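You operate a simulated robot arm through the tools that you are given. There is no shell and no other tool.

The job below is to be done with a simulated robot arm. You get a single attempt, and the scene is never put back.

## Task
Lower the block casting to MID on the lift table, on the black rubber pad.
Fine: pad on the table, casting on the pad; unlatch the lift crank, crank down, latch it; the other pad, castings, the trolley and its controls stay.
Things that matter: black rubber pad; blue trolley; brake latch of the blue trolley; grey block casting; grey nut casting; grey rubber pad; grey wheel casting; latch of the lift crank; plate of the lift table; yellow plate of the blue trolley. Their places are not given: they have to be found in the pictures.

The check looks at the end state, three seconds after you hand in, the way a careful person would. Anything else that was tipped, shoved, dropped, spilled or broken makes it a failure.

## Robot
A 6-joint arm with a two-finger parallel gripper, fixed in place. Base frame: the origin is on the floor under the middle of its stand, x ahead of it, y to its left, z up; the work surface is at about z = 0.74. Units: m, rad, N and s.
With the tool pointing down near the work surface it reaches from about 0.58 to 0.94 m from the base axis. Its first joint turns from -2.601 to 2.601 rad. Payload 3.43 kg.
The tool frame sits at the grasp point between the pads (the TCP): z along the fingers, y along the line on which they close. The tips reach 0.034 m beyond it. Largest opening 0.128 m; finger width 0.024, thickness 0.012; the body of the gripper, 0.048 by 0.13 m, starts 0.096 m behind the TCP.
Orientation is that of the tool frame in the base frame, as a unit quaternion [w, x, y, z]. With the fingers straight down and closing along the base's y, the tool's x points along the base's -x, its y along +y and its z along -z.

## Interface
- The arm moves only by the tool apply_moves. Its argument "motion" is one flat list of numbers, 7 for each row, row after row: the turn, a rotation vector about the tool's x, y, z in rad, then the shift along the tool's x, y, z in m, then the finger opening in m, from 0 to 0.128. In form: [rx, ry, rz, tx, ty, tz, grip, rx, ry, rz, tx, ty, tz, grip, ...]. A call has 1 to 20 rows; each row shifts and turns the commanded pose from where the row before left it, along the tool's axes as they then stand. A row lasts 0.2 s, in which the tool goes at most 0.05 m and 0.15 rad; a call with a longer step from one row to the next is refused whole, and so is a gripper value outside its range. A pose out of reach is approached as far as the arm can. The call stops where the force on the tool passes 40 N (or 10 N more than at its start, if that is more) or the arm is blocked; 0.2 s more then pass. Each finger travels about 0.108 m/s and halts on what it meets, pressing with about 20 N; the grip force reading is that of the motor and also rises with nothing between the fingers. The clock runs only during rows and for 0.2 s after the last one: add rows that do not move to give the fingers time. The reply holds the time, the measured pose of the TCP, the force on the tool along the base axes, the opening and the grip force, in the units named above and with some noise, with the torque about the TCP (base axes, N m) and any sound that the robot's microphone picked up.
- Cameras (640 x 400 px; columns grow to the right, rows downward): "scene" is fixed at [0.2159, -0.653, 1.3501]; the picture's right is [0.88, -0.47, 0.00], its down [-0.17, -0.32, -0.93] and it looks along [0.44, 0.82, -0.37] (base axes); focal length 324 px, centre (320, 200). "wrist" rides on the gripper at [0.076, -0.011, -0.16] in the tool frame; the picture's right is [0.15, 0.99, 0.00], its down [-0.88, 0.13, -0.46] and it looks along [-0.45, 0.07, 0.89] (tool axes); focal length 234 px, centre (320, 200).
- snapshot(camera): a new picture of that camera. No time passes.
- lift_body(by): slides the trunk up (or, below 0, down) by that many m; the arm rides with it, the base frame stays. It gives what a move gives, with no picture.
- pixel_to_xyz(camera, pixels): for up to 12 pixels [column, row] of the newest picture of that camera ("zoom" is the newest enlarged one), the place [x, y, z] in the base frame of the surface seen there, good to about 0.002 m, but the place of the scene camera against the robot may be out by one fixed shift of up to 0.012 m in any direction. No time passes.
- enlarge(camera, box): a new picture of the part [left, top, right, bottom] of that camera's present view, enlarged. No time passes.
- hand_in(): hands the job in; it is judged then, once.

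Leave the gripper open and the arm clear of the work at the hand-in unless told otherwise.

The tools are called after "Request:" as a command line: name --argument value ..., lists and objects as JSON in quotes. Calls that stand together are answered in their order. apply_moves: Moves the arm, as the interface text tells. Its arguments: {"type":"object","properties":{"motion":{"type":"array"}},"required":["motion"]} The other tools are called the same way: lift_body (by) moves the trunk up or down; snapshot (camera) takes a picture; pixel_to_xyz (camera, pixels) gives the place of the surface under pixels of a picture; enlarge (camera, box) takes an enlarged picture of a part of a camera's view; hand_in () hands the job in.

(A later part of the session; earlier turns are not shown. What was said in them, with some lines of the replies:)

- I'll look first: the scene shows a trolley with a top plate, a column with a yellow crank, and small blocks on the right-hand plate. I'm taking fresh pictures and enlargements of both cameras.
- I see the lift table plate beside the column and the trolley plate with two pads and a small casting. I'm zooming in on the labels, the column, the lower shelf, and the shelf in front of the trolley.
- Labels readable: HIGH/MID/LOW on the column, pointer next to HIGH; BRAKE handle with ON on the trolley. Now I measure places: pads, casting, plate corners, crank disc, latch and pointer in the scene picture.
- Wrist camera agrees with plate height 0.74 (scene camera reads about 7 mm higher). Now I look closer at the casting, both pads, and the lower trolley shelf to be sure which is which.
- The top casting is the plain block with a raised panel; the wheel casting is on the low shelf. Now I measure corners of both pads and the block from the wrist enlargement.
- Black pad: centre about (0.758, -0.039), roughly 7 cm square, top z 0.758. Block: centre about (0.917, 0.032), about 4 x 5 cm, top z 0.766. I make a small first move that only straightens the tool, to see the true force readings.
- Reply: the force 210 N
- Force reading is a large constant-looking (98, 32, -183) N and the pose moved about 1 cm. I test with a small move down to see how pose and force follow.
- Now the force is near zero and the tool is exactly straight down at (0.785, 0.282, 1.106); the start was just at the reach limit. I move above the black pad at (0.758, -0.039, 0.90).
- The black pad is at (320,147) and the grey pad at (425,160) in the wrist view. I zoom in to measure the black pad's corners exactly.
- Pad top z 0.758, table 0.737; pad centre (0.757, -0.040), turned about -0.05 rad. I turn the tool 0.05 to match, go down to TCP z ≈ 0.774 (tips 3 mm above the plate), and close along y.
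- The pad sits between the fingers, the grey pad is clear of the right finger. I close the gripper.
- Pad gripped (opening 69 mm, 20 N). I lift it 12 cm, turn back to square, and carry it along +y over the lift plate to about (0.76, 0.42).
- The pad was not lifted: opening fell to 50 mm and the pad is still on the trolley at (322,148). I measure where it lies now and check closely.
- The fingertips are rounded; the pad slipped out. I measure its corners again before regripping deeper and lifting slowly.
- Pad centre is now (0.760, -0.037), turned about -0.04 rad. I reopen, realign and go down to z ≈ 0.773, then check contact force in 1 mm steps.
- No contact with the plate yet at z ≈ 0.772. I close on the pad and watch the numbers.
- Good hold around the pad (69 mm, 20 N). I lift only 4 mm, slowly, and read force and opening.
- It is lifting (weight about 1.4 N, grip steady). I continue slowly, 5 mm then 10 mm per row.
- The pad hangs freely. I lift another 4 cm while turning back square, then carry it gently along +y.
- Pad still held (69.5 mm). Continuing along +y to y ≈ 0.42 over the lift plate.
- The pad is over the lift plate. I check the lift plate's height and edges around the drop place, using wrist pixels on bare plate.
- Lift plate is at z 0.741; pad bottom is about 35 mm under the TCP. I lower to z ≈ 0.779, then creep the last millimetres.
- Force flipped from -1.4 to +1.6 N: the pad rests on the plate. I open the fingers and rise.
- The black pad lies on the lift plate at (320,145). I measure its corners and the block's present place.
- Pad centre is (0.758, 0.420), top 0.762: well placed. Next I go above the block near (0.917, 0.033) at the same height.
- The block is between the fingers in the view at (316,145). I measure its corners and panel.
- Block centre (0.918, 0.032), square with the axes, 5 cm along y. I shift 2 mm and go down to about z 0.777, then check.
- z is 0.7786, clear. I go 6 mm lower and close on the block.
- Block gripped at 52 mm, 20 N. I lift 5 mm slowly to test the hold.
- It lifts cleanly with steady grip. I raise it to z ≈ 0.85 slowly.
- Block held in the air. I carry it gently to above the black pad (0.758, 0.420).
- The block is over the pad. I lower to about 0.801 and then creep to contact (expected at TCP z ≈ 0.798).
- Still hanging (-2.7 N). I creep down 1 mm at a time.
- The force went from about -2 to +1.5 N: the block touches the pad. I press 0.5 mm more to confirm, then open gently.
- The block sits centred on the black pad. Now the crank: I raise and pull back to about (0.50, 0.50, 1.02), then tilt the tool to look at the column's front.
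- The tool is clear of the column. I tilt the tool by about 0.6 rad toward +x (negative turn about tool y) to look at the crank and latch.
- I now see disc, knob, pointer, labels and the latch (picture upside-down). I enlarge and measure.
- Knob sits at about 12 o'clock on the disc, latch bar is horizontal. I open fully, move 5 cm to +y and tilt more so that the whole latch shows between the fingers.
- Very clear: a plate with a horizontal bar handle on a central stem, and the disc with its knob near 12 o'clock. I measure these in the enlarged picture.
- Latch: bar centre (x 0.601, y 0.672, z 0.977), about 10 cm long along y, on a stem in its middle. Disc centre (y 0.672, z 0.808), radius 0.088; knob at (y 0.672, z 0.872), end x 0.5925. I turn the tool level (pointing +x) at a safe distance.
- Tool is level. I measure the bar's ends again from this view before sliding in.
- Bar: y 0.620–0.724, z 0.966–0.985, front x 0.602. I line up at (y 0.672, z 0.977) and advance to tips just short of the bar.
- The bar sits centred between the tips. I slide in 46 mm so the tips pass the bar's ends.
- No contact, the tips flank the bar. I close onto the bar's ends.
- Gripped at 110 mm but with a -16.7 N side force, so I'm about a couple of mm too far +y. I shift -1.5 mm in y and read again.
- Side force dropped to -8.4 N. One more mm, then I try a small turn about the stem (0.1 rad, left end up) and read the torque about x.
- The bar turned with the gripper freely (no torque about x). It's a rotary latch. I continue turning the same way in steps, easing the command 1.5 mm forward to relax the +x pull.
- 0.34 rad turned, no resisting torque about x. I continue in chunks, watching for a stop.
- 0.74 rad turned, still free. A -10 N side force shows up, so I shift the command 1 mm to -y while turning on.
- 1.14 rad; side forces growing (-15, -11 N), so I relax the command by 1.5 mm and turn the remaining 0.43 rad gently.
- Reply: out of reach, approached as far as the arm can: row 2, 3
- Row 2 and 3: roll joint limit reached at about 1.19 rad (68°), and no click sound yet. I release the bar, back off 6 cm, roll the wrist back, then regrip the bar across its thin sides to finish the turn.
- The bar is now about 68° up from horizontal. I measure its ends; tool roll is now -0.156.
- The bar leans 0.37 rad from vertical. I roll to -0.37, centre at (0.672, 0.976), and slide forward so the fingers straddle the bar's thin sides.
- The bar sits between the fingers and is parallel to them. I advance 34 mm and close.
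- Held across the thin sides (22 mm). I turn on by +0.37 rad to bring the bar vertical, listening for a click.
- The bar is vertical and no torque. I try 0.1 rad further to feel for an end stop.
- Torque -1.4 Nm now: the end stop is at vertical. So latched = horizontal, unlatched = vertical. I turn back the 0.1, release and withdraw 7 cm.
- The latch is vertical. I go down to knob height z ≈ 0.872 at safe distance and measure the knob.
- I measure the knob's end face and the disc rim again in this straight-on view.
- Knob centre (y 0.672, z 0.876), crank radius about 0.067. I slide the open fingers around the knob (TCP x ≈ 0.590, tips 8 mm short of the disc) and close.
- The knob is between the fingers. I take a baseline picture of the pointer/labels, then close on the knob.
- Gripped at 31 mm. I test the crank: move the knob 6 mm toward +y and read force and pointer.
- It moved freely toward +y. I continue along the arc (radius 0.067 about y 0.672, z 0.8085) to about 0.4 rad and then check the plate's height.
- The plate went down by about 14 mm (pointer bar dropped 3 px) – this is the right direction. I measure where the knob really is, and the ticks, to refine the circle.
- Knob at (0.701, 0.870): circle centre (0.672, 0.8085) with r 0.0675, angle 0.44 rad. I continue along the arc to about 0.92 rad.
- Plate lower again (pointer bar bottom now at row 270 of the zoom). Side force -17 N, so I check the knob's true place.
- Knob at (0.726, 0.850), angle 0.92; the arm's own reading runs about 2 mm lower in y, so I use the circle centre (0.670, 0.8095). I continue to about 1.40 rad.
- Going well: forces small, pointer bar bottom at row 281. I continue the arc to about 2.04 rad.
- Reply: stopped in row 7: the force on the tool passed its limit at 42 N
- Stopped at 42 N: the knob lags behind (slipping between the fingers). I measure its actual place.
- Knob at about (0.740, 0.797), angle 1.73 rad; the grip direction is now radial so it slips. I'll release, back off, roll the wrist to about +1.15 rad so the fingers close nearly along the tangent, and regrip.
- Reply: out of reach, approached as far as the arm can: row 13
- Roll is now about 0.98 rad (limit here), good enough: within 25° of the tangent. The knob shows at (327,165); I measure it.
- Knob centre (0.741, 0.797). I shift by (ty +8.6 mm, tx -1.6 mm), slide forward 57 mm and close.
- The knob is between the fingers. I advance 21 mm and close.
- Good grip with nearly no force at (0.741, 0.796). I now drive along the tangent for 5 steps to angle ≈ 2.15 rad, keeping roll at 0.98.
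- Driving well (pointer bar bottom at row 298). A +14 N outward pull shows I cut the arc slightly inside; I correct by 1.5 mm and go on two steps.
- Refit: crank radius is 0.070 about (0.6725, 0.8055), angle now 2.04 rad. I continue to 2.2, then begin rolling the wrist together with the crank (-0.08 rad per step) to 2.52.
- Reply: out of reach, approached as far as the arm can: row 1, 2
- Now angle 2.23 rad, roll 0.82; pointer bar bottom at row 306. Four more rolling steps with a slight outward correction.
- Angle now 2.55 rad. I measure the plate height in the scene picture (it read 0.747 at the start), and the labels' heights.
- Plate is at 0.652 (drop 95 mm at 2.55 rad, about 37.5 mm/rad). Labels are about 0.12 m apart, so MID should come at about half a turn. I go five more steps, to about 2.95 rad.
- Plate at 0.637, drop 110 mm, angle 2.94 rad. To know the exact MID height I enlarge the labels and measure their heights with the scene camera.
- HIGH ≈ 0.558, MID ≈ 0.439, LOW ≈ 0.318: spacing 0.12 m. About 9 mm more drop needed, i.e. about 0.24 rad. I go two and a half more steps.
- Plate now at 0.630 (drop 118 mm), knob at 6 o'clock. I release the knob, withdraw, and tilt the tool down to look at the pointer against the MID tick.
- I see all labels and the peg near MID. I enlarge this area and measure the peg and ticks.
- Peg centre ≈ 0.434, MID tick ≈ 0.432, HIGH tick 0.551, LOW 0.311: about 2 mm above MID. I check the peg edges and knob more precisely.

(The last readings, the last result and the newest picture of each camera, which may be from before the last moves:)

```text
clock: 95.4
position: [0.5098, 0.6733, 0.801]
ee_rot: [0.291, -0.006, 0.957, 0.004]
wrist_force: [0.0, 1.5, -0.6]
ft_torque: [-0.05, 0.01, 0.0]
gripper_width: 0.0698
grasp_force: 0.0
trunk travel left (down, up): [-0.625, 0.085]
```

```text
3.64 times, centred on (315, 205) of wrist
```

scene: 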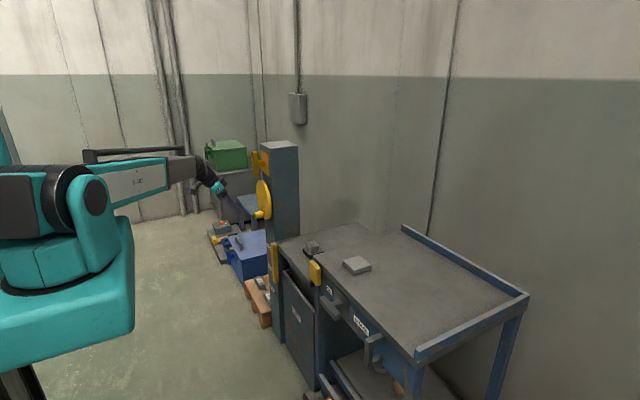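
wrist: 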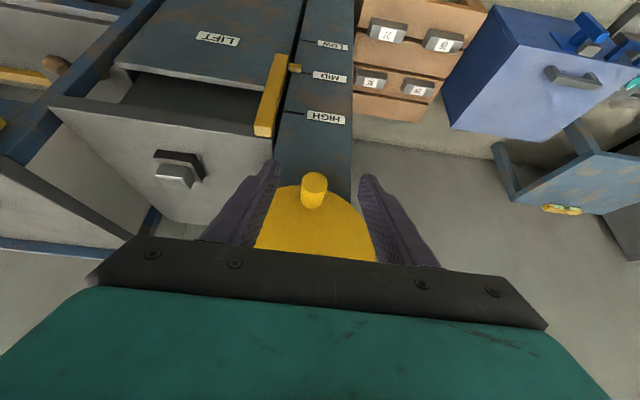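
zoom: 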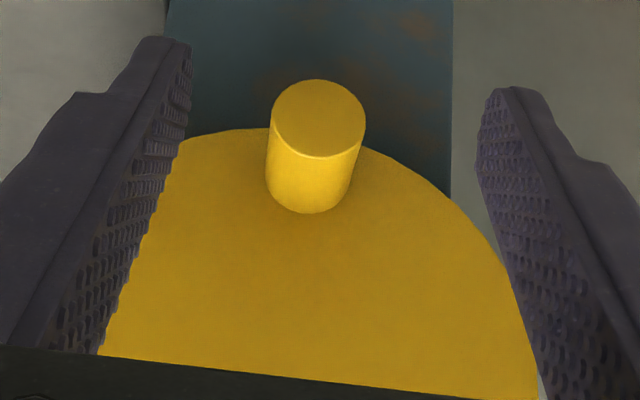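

The peg is 2 mm above MID and the knob is 3 mm short of 6 o'clock (0.04 rad). I level the tool again, go back to the knob and nudge it those 3 mm.

Request:
apply_moves --motion '[0, -0.139, 0, 0, 0, 0, 0.07, 0, -0.139, 0, 0, 0, 0, 0.07, 0, -0.139, 0, 0, 0, 0, 0.07, 0, -0.139, 0, 0, 0, 0, 0.07, 0, -0.139, 0, 0, 0, 0, 0.07, 0, -0.139, 0, 0, 0, 0, 0.07, 0, -0.139, 0, 0, 0, 0, 0.07, 0, 0, 0, 0.03, 0, 0, 0.07, 0, 0, 0, 0.035, 0, 0, 0.07, 0, 0, 0, 0, 0, 0, 0.07]'

Request:
snapshot --camera "wrist"

```text
clock: 97.6
position: [0.5102, 0.6763, 0.7369]
ee_rot: [0.705, -0.002, 0.709, 0.005]
wrist_force: [-0.6, 0.4, 0.0]
ft_torque: [-0.01, -0.01, 0.03]
gripper_width: 0.07
grasp_force: 0.1
trunk travel left (down, up): [-0.625, 0.085]
```

```text
taken
```

wrist: 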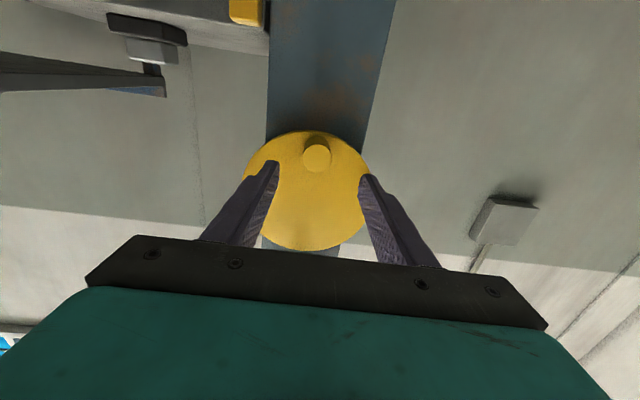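

Knob at (316,160), centred between the fingers. I slide forward 79 mm and close.

Request:
apply_moves --motion '[0, 0, 0, 0.001, -0.001, 0.03, 0.07, 0, 0, 0, 0, 0, 0.025, 0.07, 0, 0, 0, 0, 0, 0.015, 0.07, 0, 0, 0, 0, 0, 0.009, 0.07, 0, 0, 0, 0, 0, 0, 0.07]'

Request:
apply_moves --motion '[0, 0, 0, 0, 0, 0, 0.05, 0, 0, 0, 0, 0, 0, 0.04, 0, 0, 0, 0, 0, 0, 0.03, 0, 0, 0, 0, 0, 0, 0.02, 0, 0, 0, 0, 0, 0, 0.02]'

Request:
enlarge --camera "wrist" --box '[200, 0, 420, 250]'

```text
clock: 98.8
position: [0.5905, 0.6744, 0.7342]
ee_rot: [0.706, -0.003, 0.708, 0.005]
wrist_force: [-0.1, -0.6, -0.1]
ft_torque: [0.01, -0.01, -0.01]
gripper_width: 0.0701
grasp_force: 0.0
trunk travel left (down, up): [-0.625, 0.085]
```

```text
clock: 100.0
position: [0.5898, 0.674, 0.7335]
ee_rot: [0.705, -0.001, 0.709, 0.004]
wrist_force: [-2.0, -7.7, -1.7]
ft_torque: [0.09, 0.0, -1.58]
gripper_width: 0.0318
grasp_force: 44.9
trunk travel left (down, up): [-0.625, 0.085]
```

```text
1.60 times, centred on (310, 125) of wrist
```

zoom: 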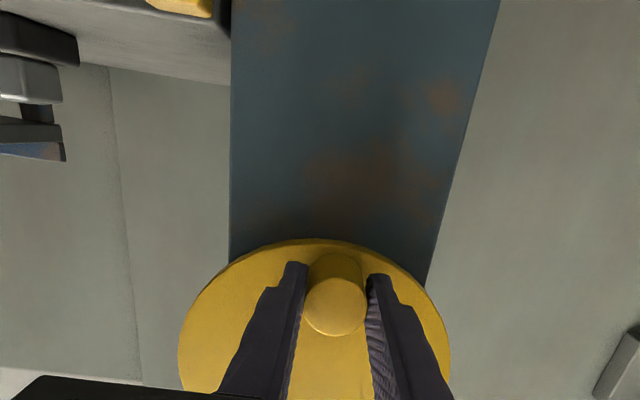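

Gripped at y 0.674. I move the knob 4 mm toward -y.

Request:
apply_moves --motion '[0, 0, 0, 0, -0.002, 0, 0.02, 0, 0, 0, 0, -0.002, 0, 0.02, 0, 0, 0, 0, 0, 0, 0.02]'

Request:
enlarge --camera "scene" --box '[240, 200, 340, 300]'

Request:
pixel_to_xyz --camera "zoom" --pixels '[[330, 185], [500, 145], [320, 170], [420, 152], [350, 160], [540, 130]]'

```text
clock: 100.8
position: [0.5893, 0.6727, 0.7331]
ee_rot: [0.706, -0.005, 0.708, 0.006]
wrist_force: [6.8, 12.6, 1.9]
ft_torque: [-0.51, -0.01, -1.1]
gripper_width: 0.0319
grasp_force: 45.2
trunk travel left (down, up): [-0.625, 0.085]
```

```text
4.00 times, centred on (290, 250) of scene
```

zoom: 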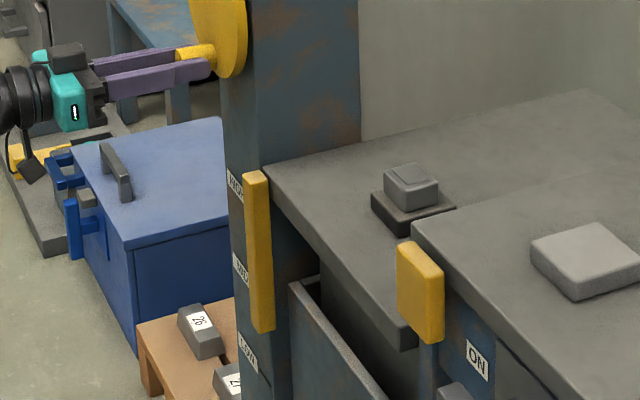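

```text
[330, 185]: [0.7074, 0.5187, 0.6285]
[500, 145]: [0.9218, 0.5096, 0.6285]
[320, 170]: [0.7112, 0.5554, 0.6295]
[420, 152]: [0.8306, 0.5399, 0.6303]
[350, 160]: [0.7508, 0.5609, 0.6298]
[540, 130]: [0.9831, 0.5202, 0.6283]
```

The arm moved only 1.3 mm with 12.6 N of spring load, so I command 3 mm more.

Request:
apply_moves --motion '[0, 0, 0, 0, -0.0015, 0, 0.02, 0, 0, 0, 0, -0.0015, 0, 0.02, 0, 0, 0, 0, 0, 0, 0.02]'

Request:
enlarge --camera "scene" --box '[240, 200, 340, 300]'

Request:
pixel_to_xyz --camera "zoom" --pixels '[[330, 185], [500, 145], [320, 170], [420, 152], [350, 160], [540, 130], [380, 155], [460, 140], [300, 180], [450, 170]]'

```text
clock: 101.6
position: [0.5887, 0.6687, 0.7322]
ee_rot: [0.705, -0.002, 0.709, 0.004]
wrist_force: [2.4, 10.9, -4.4]
ft_torque: [-0.41, -0.65, -0.97]
gripper_width: 0.0317
grasp_force: 45.3
trunk travel left (down, up): [-0.625, 0.085]
```

```text
4.00 times, centred on (290, 250) of scene
```

zoom: 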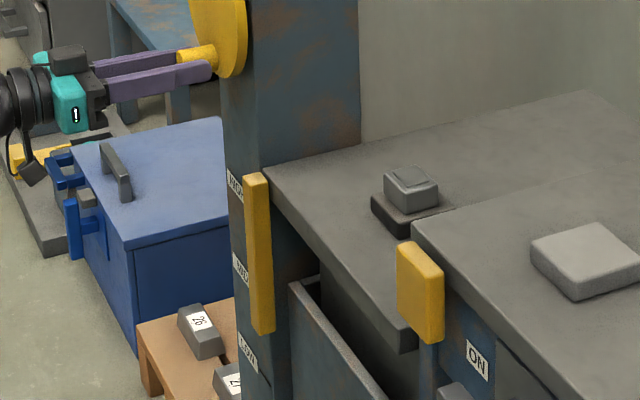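

```text
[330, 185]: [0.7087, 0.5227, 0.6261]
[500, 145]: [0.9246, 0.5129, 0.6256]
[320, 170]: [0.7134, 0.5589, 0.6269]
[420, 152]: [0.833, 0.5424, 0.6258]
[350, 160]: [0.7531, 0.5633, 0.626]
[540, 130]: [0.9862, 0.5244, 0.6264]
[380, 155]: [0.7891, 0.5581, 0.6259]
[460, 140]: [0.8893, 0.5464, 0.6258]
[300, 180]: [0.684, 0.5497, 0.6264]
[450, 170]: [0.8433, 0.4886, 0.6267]
```

Plate now 0.626 (drop 121 mm ± 1): at MID. I release the knob, withdraw and rise to the latch height.

Request:
apply_moves --motion '[0, 0, 0, 0, 0, 0, 0.045, 0, 0, 0, 0, 0, 0, 0.06, 0, 0, 0, 0, 0, 0, 0.07, 0, 0, 0, 0, 0, -0.03, 0.07, 0, 0, 0, 0, 0, -0.03, 0.07, 0, 0, 0, -0.035, 0, -0.01, 0.07, 0, 0, 0, -0.042, 0, 0, 0.07, 0, 0, 0, -0.042, 0, 0, 0.07, 0, 0, 0, -0.042, 0, 0, 0.07, 0, 0, 0, -0.042, 0, 0, 0.07, 0, 0, 0, -0.04, 0, 0, 0.07, 0, 0, 0, 0, 0, 0, 0.07]'

Request:
snapshot --camera "wrist"

Request:
enlarge --camera "scene" --box '[220, 130, 340, 270]'

```text
clock: 104.2
position: [0.5171, 0.6679, 0.9767]
ee_rot: [0.705, -0.004, 0.709, 0.006]
wrist_force: [-0.1, 0.5, -0.3]
ft_torque: [0.0, 0.0, -0.01]
gripper_width: 0.0702
grasp_force: 0.1
trunk travel left (down, up): [-0.625, 0.085]
```

```text
taken
```

wrist: 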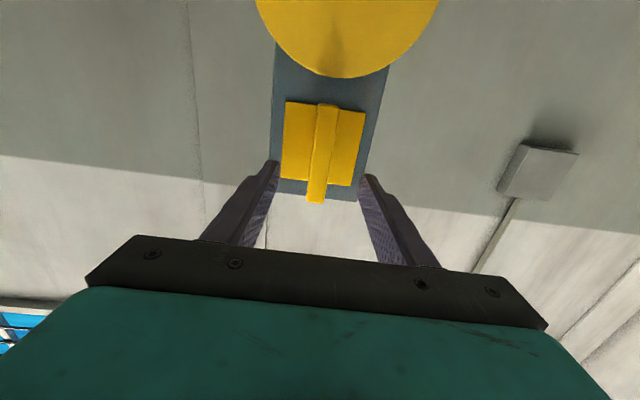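

```text
2.86 times, centred on (280, 200) of scene
```

zoom: 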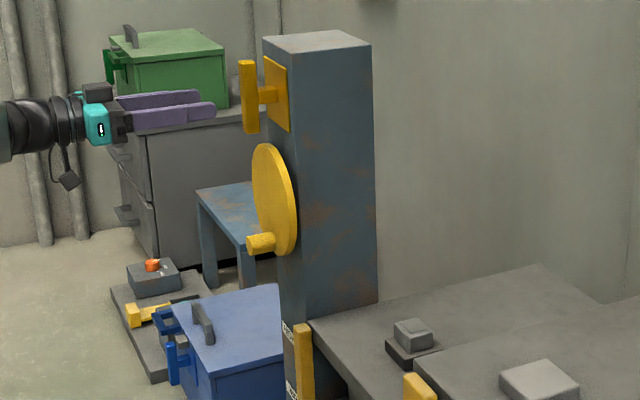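

The latch bar is vertical in front of me. Before latching I verify the plate height again after letting go.

Request:
enlarge --camera "scene" --box '[240, 200, 340, 300]'

Request:
pixel_to_xyz --camera "zoom" --pixels '[[330, 185], [500, 145], [320, 170], [420, 152], [350, 160], [540, 130], [380, 155], [460, 140], [300, 180], [450, 170]]'

```text
4.00 times, centred on (290, 250) of scene
```

zoom: 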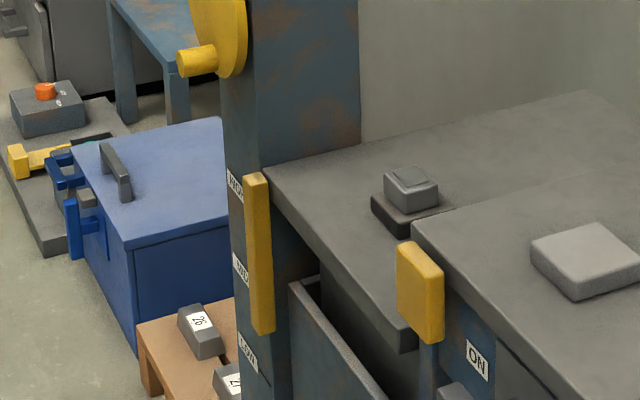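

```text
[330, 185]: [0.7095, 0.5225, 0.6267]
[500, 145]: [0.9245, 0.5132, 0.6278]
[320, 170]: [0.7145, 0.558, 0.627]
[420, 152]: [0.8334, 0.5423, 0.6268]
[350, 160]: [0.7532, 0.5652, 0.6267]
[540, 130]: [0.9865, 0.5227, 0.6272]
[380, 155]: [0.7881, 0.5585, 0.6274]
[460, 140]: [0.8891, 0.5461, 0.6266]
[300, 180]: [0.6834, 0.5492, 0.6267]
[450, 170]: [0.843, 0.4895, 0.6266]
```

Plate steady at 0.627 (drop 120.5 mm). Now I go onto the vertical latch bar: shift 2.5 mm, forward 68 mm, close on its thin sides.

Request:
apply_moves --motion '[0, 0, 0.01, 0, 0.0025, 0.02, 0.07, 0, 0, 0, 0, 0, 0.025, 0.07, 0, 0, 0, 0, 0, 0.023, 0.07, 0, 0, 0, 0, 0, 0, 0.07]'

Request:
apply_moves --motion '[0, 0, 0, 0, 0, 0, 0.05, 0, 0, 0, 0, 0, 0, 0.035, 0, 0, 0, 0, 0, 0, 0.025, 0, 0, 0, 0, 0, 0, 0.01, 0, 0, 0, 0, 0, 0, 0.01]'

Request:
snapshot --camera "wrist"

```text
clock: 105.2
position: [0.5885, 0.6687, 0.9778]
ee_rot: [0.706, 0.0, 0.709, 0.009]
wrist_force: [-0.3, 0.4, 0.3]
ft_torque: [0.0, -0.01, 0.01]
gripper_width: 0.0699
grasp_force: 0.1
trunk travel left (down, up): [-0.625, 0.085]
```

```text
clock: 106.4
position: [0.5872, 0.6701, 0.9777]
ee_rot: [0.706, 0.0, 0.708, 0.008]
wrist_force: [3.2, 8.0, 3.8]
ft_torque: [-0.75, 0.31, -0.6]
gripper_width: 0.0219
grasp_force: 45.5
trunk travel left (down, up): [-0.625, 0.085]
```

```text
taken
```

wrist: 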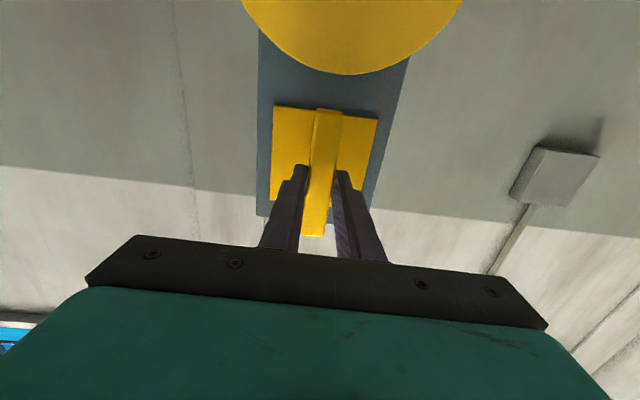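

Gripped (22 mm). I turn back toward horizontal: negative roll, first 0.48 rad.

Request:
apply_moves --motion '[0, 0, -0.1, 0, 0.0008, 0, 0.01, 0, 0, -0.12, 0, 0, 0, 0.01, 0, 0, -0.12, 0, 0, 0, 0.01, 0, 0, -0.12, 0, 0, 0, 0.01, 0, 0, 0, 0, 0, 0, 0.01]'

Request:
snapshot --camera "wrist"

```text
clock: 107.6
position: [0.5873, 0.6713, 0.9765]
ee_rot: [0.689, -0.161, 0.69, -0.154]
wrist_force: [-4.7, 10.0, 2.1]
ft_torque: [0.05, 0.15, -0.72]
gripper_width: 0.0218
grasp_force: 45.6
trunk travel left (down, up): [-0.625, 0.085]
```

```text
taken
```

wrist: 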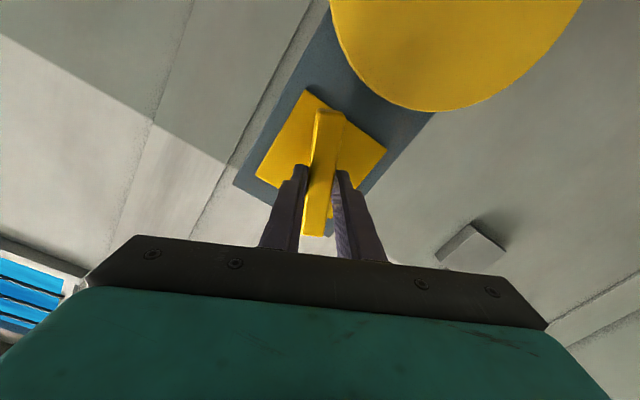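

The bar follows. Continuing the turn another 0.48 rad with a 1 mm side correction.

Request:
apply_moves --motion '[0, 0, -0.12, -0.0004, 0.0009, 0, 0.01, 0, 0, -0.12, 0, 0, 0, 0.01, 0, 0, -0.12, 0, 0, 0, 0.01, 0, 0, -0.12, 0, 0, 0, 0.01, 0, 0, 0, 0, 0, 0, 0.01]'

Request:
snapshot --camera "wrist"

```text
clock: 108.8
position: [0.5869, 0.6713, 0.9771]
ee_rot: [0.631, -0.322, 0.632, -0.314]
wrist_force: [-5.7, 6.5, -4.8]
ft_torque: [0.02, 0.11, -1.16]
gripper_width: 0.0217
grasp_force: 45.2
trunk travel left (down, up): [-0.625, 0.085]
```

```text
taken
```

wrist: 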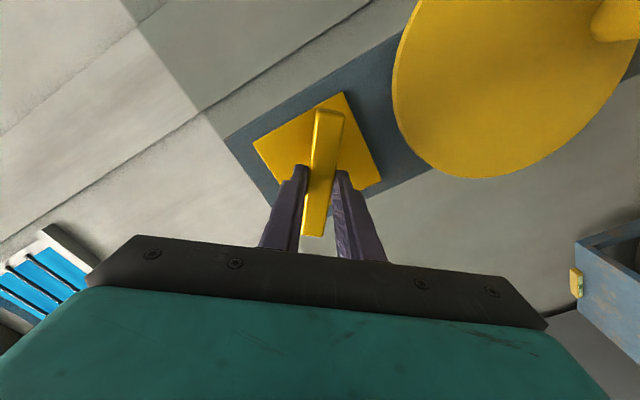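

Roll -0.93, no limit yet. I continue another 0.48 rad.

Request:
apply_moves --motion '[0, 0, -0.12, 0, 0, 0, 0.01, 0, 0, -0.12, 0, 0, 0, 0.01, 0, 0, -0.12, 0, 0, 0, 0.01, 0, 0, -0.12, 0, 0, 0, 0.01, 0, 0, 0, 0, 0, 0, 0.01]'

Request:
snapshot --camera "wrist"

```text
clock: 110.0
position: [0.5872, 0.6714, 0.9768]
ee_rot: [0.54, -0.463, 0.537, -0.454]
wrist_force: [-10.7, 4.1, -11.4]
ft_torque: [-0.01, -0.32, -0.48]
gripper_width: 0.022
grasp_force: 44.9
trunk travel left (down, up): [-0.625, 0.085]
```

```text
taken
```

wrist: 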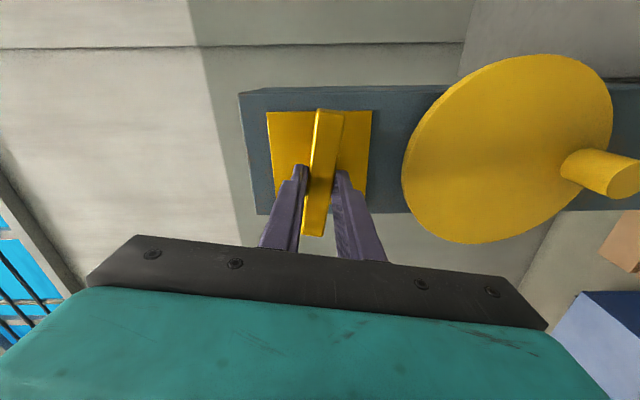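

Roll -1.41 rad, nearly horizontal. I do the last 0.16 rad (plus a 0.06 push to feel the stop), relaxing 1 mm in x and z.

Request:
apply_moves --motion '[0, 0, -0.08, 0, 0.001, -0.001, 0.01, 0, 0, -0.08, 0, 0, 0, 0.01, 0, 0, 0, 0, 0, 0, 0.01]'

Request:
apply_moves --motion '[0, 0, -0.05, 0, 0, 0, 0.01, 0, 0, 0, 0, 0, 0, 0.01]'

Request:
snapshot --camera "wrist"

Request:
enlarge --camera "scene" --box '[220, 130, 310, 190]'

```text
clock: 110.8
position: [0.5866, 0.6725, 0.9757]
ee_rot: [-0.502, 0.503, -0.499, 0.496]
wrist_force: [2.8, 9.2, -5.9]
ft_torque: [0.01, -0.25, -0.69]
gripper_width: 0.0217
grasp_force: 44.5
trunk travel left (down, up): [-0.625, 0.085]
```

```text
clock: 111.4
position: [0.5867, 0.6708, 0.9756]
ee_rot: [-0.49, 0.516, -0.487, 0.507]
wrist_force: [3.7, 4.7, -8.4]
ft_torque: [1.43, -0.34, 0.22]
gripper_width: 0.0226
grasp_force: 45.3
trunk travel left (down, up): [-0.625, 0.085]
```

```text
taken
```

wrist: 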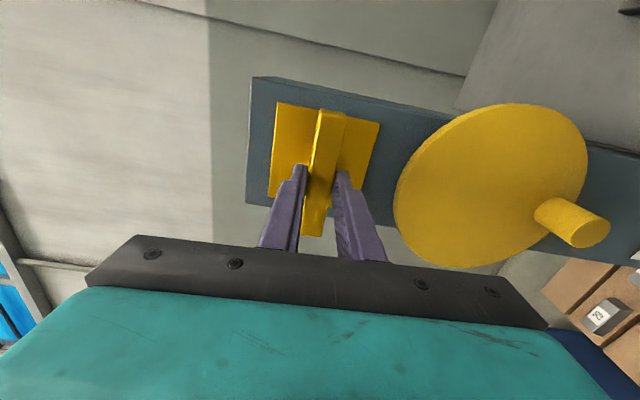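

```text
6.67 times, centred on (265, 160) of scene
```

zoom: 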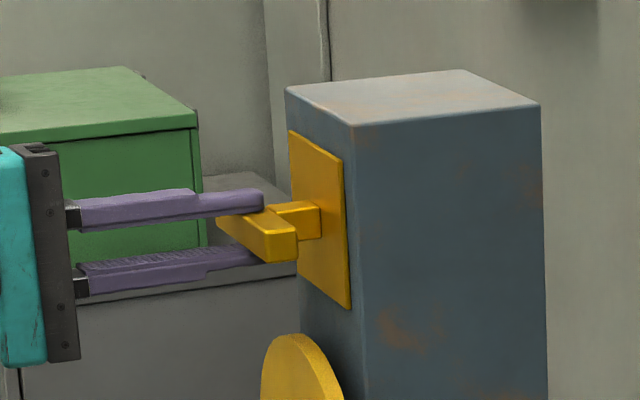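

Stop felt (1.43 Nm) with the bar horizontal: latched. I undo the 0.05, release and withdraw.

Request:
apply_moves --motion '[0, 0, 0.05, 0, 0, 0, 0.01, 0, 0, 0, 0, 0, 0, 0.03, 0, 0, 0, 0, 0, 0, 0.045, 0, 0, 0, 0, 0, 0, 0.06, 0, 0, 0, 0, 0, 0, 0.06, 0, 0, 0, 0, 0, -0.03, 0.06, 0, 0, 0, 0, 0, -0.04, 0.06, 0, 0, 0, 0, 0, 0, 0.06]'

Request:
snapshot --camera "wrist"

Request:
enlarge --camera "scene" --box '[220, 130, 340, 230]'

```text
clock: 113.2
position: [0.5167, 0.6697, 0.977]
ee_rot: [-0.502, 0.503, -0.5, 0.495]
wrist_force: [0.4, 0.6, 0.6]
ft_torque: [0.0, 0.01, 0.03]
gripper_width: 0.0599
grasp_force: 0.1
trunk travel left (down, up): [-0.625, 0.085]
```

```text
taken
```

wrist: 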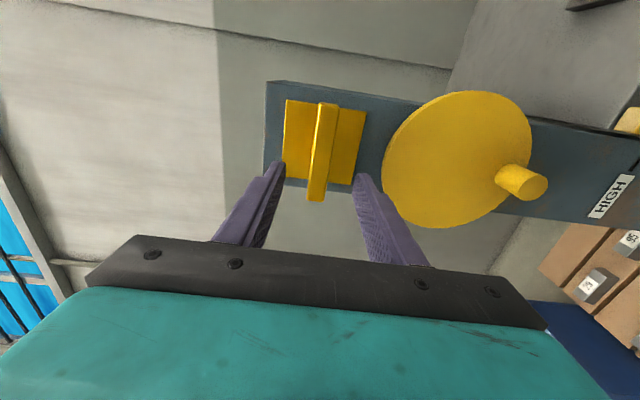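

```text
4.00 times, centred on (280, 180) of scene
```

zoom: 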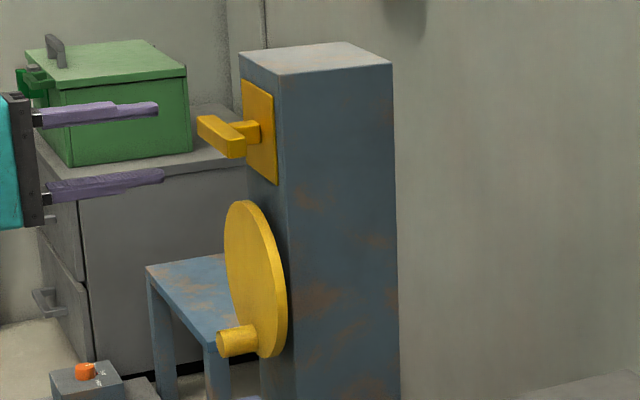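

The latch looks as at the start. I measure the bar's levelness, then roll the wrist back and tilt for a final look at the pointer.

Request:
enlarge --camera "wrist" --box '[250, 70, 400, 220]'

Request:
pixel_to_xyz --camera "wrist" --pixels '[[322, 108], [334, 108], [310, 196], [319, 197], [322, 150]]'

Request:
apply_moves --motion '[0, 0, 0, 0, 0, -0.02, 0.06, 0, 0, 0.143, 0, 0, 0, 0.06, 0, 0, 0.143, 0, 0, 0, 0.06, 0, 0, 0.143, 0, 0, 0, 0.06, 0, 0, 0.143, 0, 0, 0, 0.06, 0, 0, 0.143, 0, 0, 0, 0.06, 0, 0, 0.143, 0, 0, 0, 0.06, 0, 0, 0.143, 0, 0, 0, 0.06, 0, 0, 0.143, 0, 0, 0, 0.06, 0, 0, 0.143, 0, 0, 0, 0.06, 0, 0, 0.143, 0, 0, 0, 0.06, 0, 0, 0.141, 0, 0, 0, 0.06, 0, 0, 0, 0, 0, 0, 0.06]'

```text
2.67 times, centred on (325, 145) of wrist
```

zoom: 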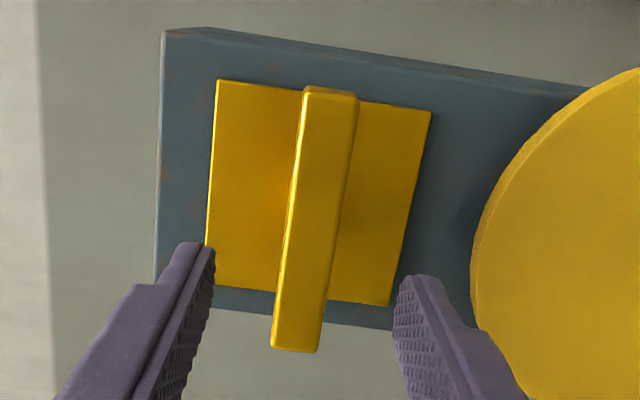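

```text
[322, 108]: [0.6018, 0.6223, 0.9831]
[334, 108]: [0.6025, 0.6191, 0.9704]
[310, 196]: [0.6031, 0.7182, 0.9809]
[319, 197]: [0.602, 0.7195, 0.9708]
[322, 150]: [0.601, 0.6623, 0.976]
```

```text
clock: 116.0
position: [0.4967, 0.6703, 0.9776]
ee_rot: [0.705, -0.002, 0.709, 0.006]
wrist_force: [0.0, -0.6, -0.6]
ft_torque: [0.02, 0.01, -0.01]
gripper_width: 0.06
grasp_force: 0.0
trunk travel left (down, up): [-0.625, 0.085]
```

Bar is level. I tilt the tool down for the final look at the pointer and the block.

Request:
apply_moves --motion '[0, 0.139, 0, 0, -0.01, 0, 0.06, 0, 0.139, 0, 0, -0.015, 0, 0.06, 0, 0.139, 0, 0, -0.015, 0, 0.06, 0, 0.139, 0, 0, -0.015, 0, 0.06, 0, 0.139, 0, 0, -0.01, 0, 0.06, 0, 0.139, 0, 0, -0.01, 0, 0.06, 0, 0.139, 0, 0, 0, 0, 0.06, 0, 0, 0, 0, 0, 0, 0.06]'

Request:
snapshot --camera "wrist"

Request:
enlarge --camera "wrist" --box '[270, 0, 400, 110]'

```text
clock: 117.8
position: [0.4983, 0.5962, 0.976]
ee_rot: [0.292, -0.005, 0.957, 0.003]
wrist_force: [-0.4, -0.6, 0.8]
ft_torque: [-0.01, -0.01, -0.02]
gripper_width: 0.06
grasp_force: 0.0
trunk travel left (down, up): [-0.625, 0.085]
```

```text
taken
```

wrist: 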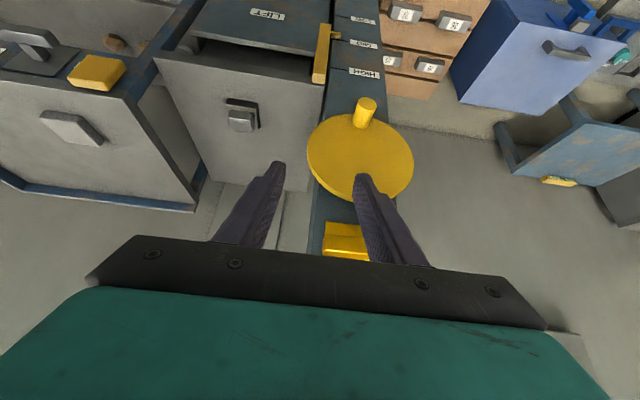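

```text
3.64 times, centred on (335, 55) of wrist
```

zoom: 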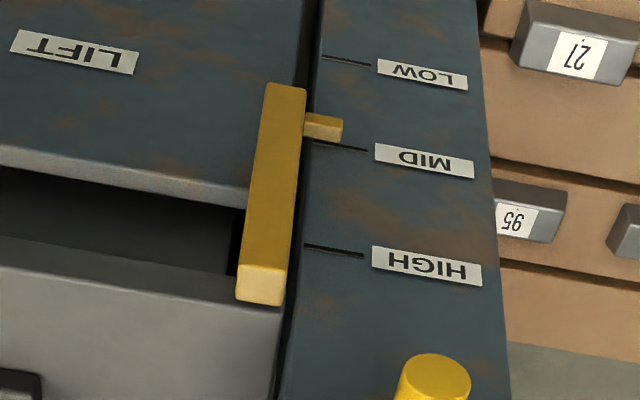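

Request:
pixel_to_xyz --camera "zoom" --pixels '[[325, 122], [335, 124], [325, 132], [330, 138], [338, 140], [350, 148], [360, 150], [340, 250], [330, 248], [345, 62], [322, 117], [315, 133]]'

Request:
enlarge --camera "wrist" --box '[190, 70, 300, 160]'

Request:
snapshot --camera "scene"

```text
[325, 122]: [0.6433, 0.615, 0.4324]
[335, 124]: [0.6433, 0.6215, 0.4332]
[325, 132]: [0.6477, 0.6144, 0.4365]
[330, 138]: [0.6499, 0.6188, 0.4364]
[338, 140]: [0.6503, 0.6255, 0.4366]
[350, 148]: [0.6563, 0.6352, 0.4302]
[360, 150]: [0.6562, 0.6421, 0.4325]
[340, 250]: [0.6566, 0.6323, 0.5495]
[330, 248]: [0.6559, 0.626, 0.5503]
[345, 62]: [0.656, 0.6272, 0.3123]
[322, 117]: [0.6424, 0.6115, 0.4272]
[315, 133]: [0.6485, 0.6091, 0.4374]
```

```text
4.44 times, centred on (245, 115) of wrist
```

zoom: 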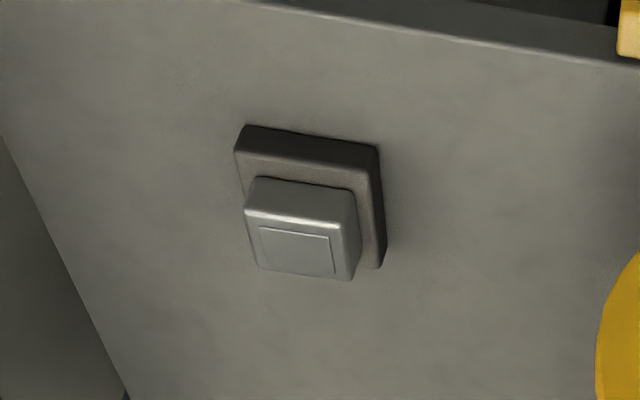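

```text
taken
```

scene: 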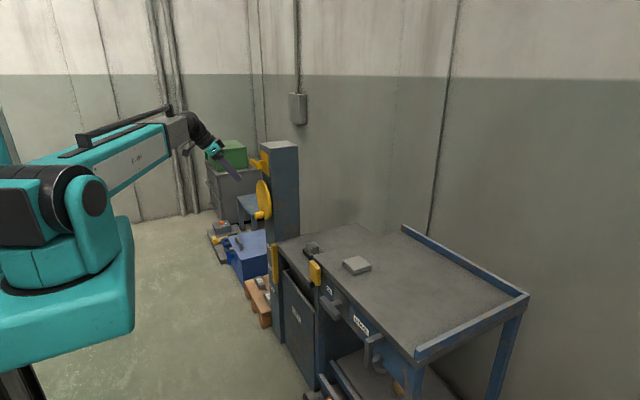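

The peg centre (≈0.431) is level with the MID tick (≈0.431), the block sits on the pad. I move the arm up and away, opening the gripper, and check the rest of the scene.

Request:
apply_moves --motion '[0, 0, 0, -0.015, -0.01, -0.022, 0.08, 0, 0, 0, -0.015, -0.02, -0.022, 0.1, 0, 0, 0, -0.015, -0.03, -0.022, 0.1, 0, 0, 0, 0, -0.04, 0, 0.1, 0, 0, 0, 0, -0.04, 0, 0.1, 0, 0, 0, 0, -0.04, 0, 0.1, 0, 0, 0, 0, -0.03, 0, 0.1, 0, 0, 0, 0, 0, 0, 0.1, 0, 0, 0, 0, 0, 0, 0.1]'

Request:
snapshot --camera "scene"

Request:
enlarge --camera "scene" --box '[240, 200, 560, 400]'

Request:
enlarge --camera "scene" --box '[310, 340, 420, 400]'

Request:
enlarge --camera "scene" --box '[270, 210, 370, 280]'

Request:
snapshot --camera "wrist"

```text
clock: 119.8
position: [0.5109, 0.3984, 1.0599]
ee_rot: [0.292, -0.005, 0.956, 0.003]
wrist_force: [0.5, 0.9, 0.2]
ft_torque: [-0.05, 0.01, 0.0]
gripper_width: 0.1
grasp_force: 0.1
out of reach, approached as far as the arm can: row 7
trunk travel left (down, up): [-0.625, 0.085]
```

```text
taken
```

scene: 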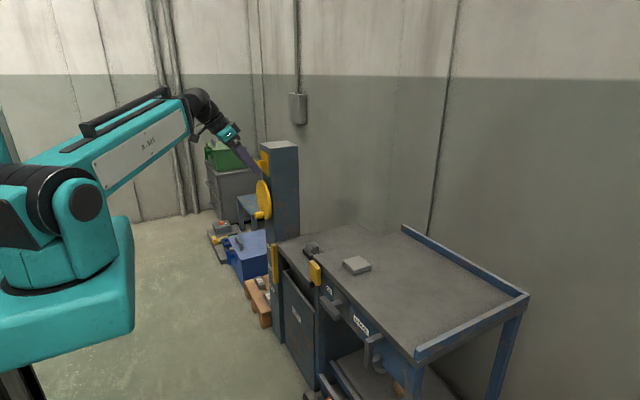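

```text
2.00 times, centred on (400, 300) of scene
```

zoom: 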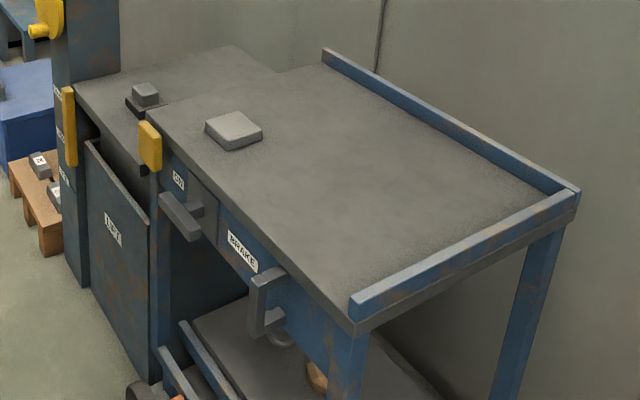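

```text
5.82 times, centred on (365, 370) of scene
```

zoom: 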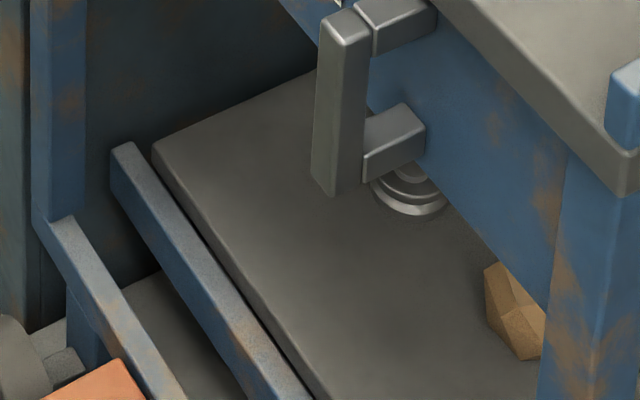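

```text
5.71 times, centred on (320, 245) of scene
```

zoom: 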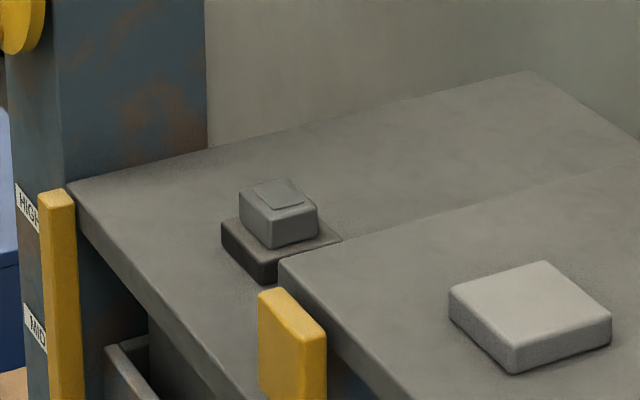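

```text
taken
```

wrist: 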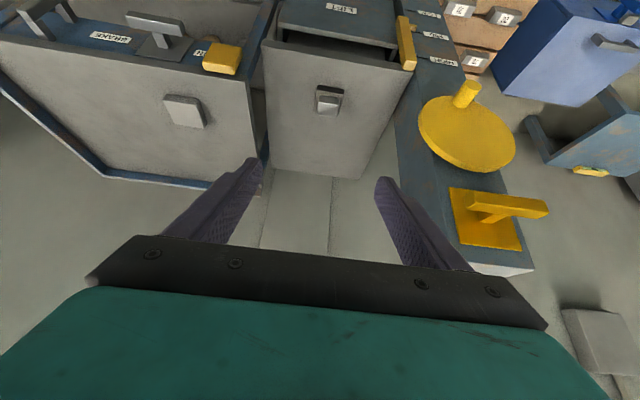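

The checks all come out as wanted:
- **Block and pad:** the block is on the black pad, and the pad is on the lift plate.
- **Height and latch:** the pointer is at MID and the latch bar is horizontal.
- **The rest:** the grey pad, the brake and the lower-shelf items look unchanged.
- **Arm:** it is clear of the work with the gripper open.

I hand the job in.

Request:
hand_in

```text
The job is handed in.
```

The grey block casting is on the black rubber pad on the lift table, lowered to MID, and the lift crank is latched again. I handed the job in; no verdict has come back yet.

- **Pad and casting:** the pad slipped out of the gripper on my first try and was left about 2 mm from where it had been on the trolley. The second grip held, and the block is roughly centred on the pad.
- **Latch:** the bar turns a quarter turn, horizontal for latched and vertical for unlatched. I felt the end stop both ways.
- **Height:** the crank took about half a turn. The pointer is level with the MID mark to within about 1 mm, and the plate dropped about 120 mm.
- **Everything else:** the grey pad, the trolley with its brake, and the wheel casting on the low shelf look unchanged in the final pictures. I never saw the nut casting in any picture, so I can't confirm it visually.

The arm is clear of the work with the gripper open.
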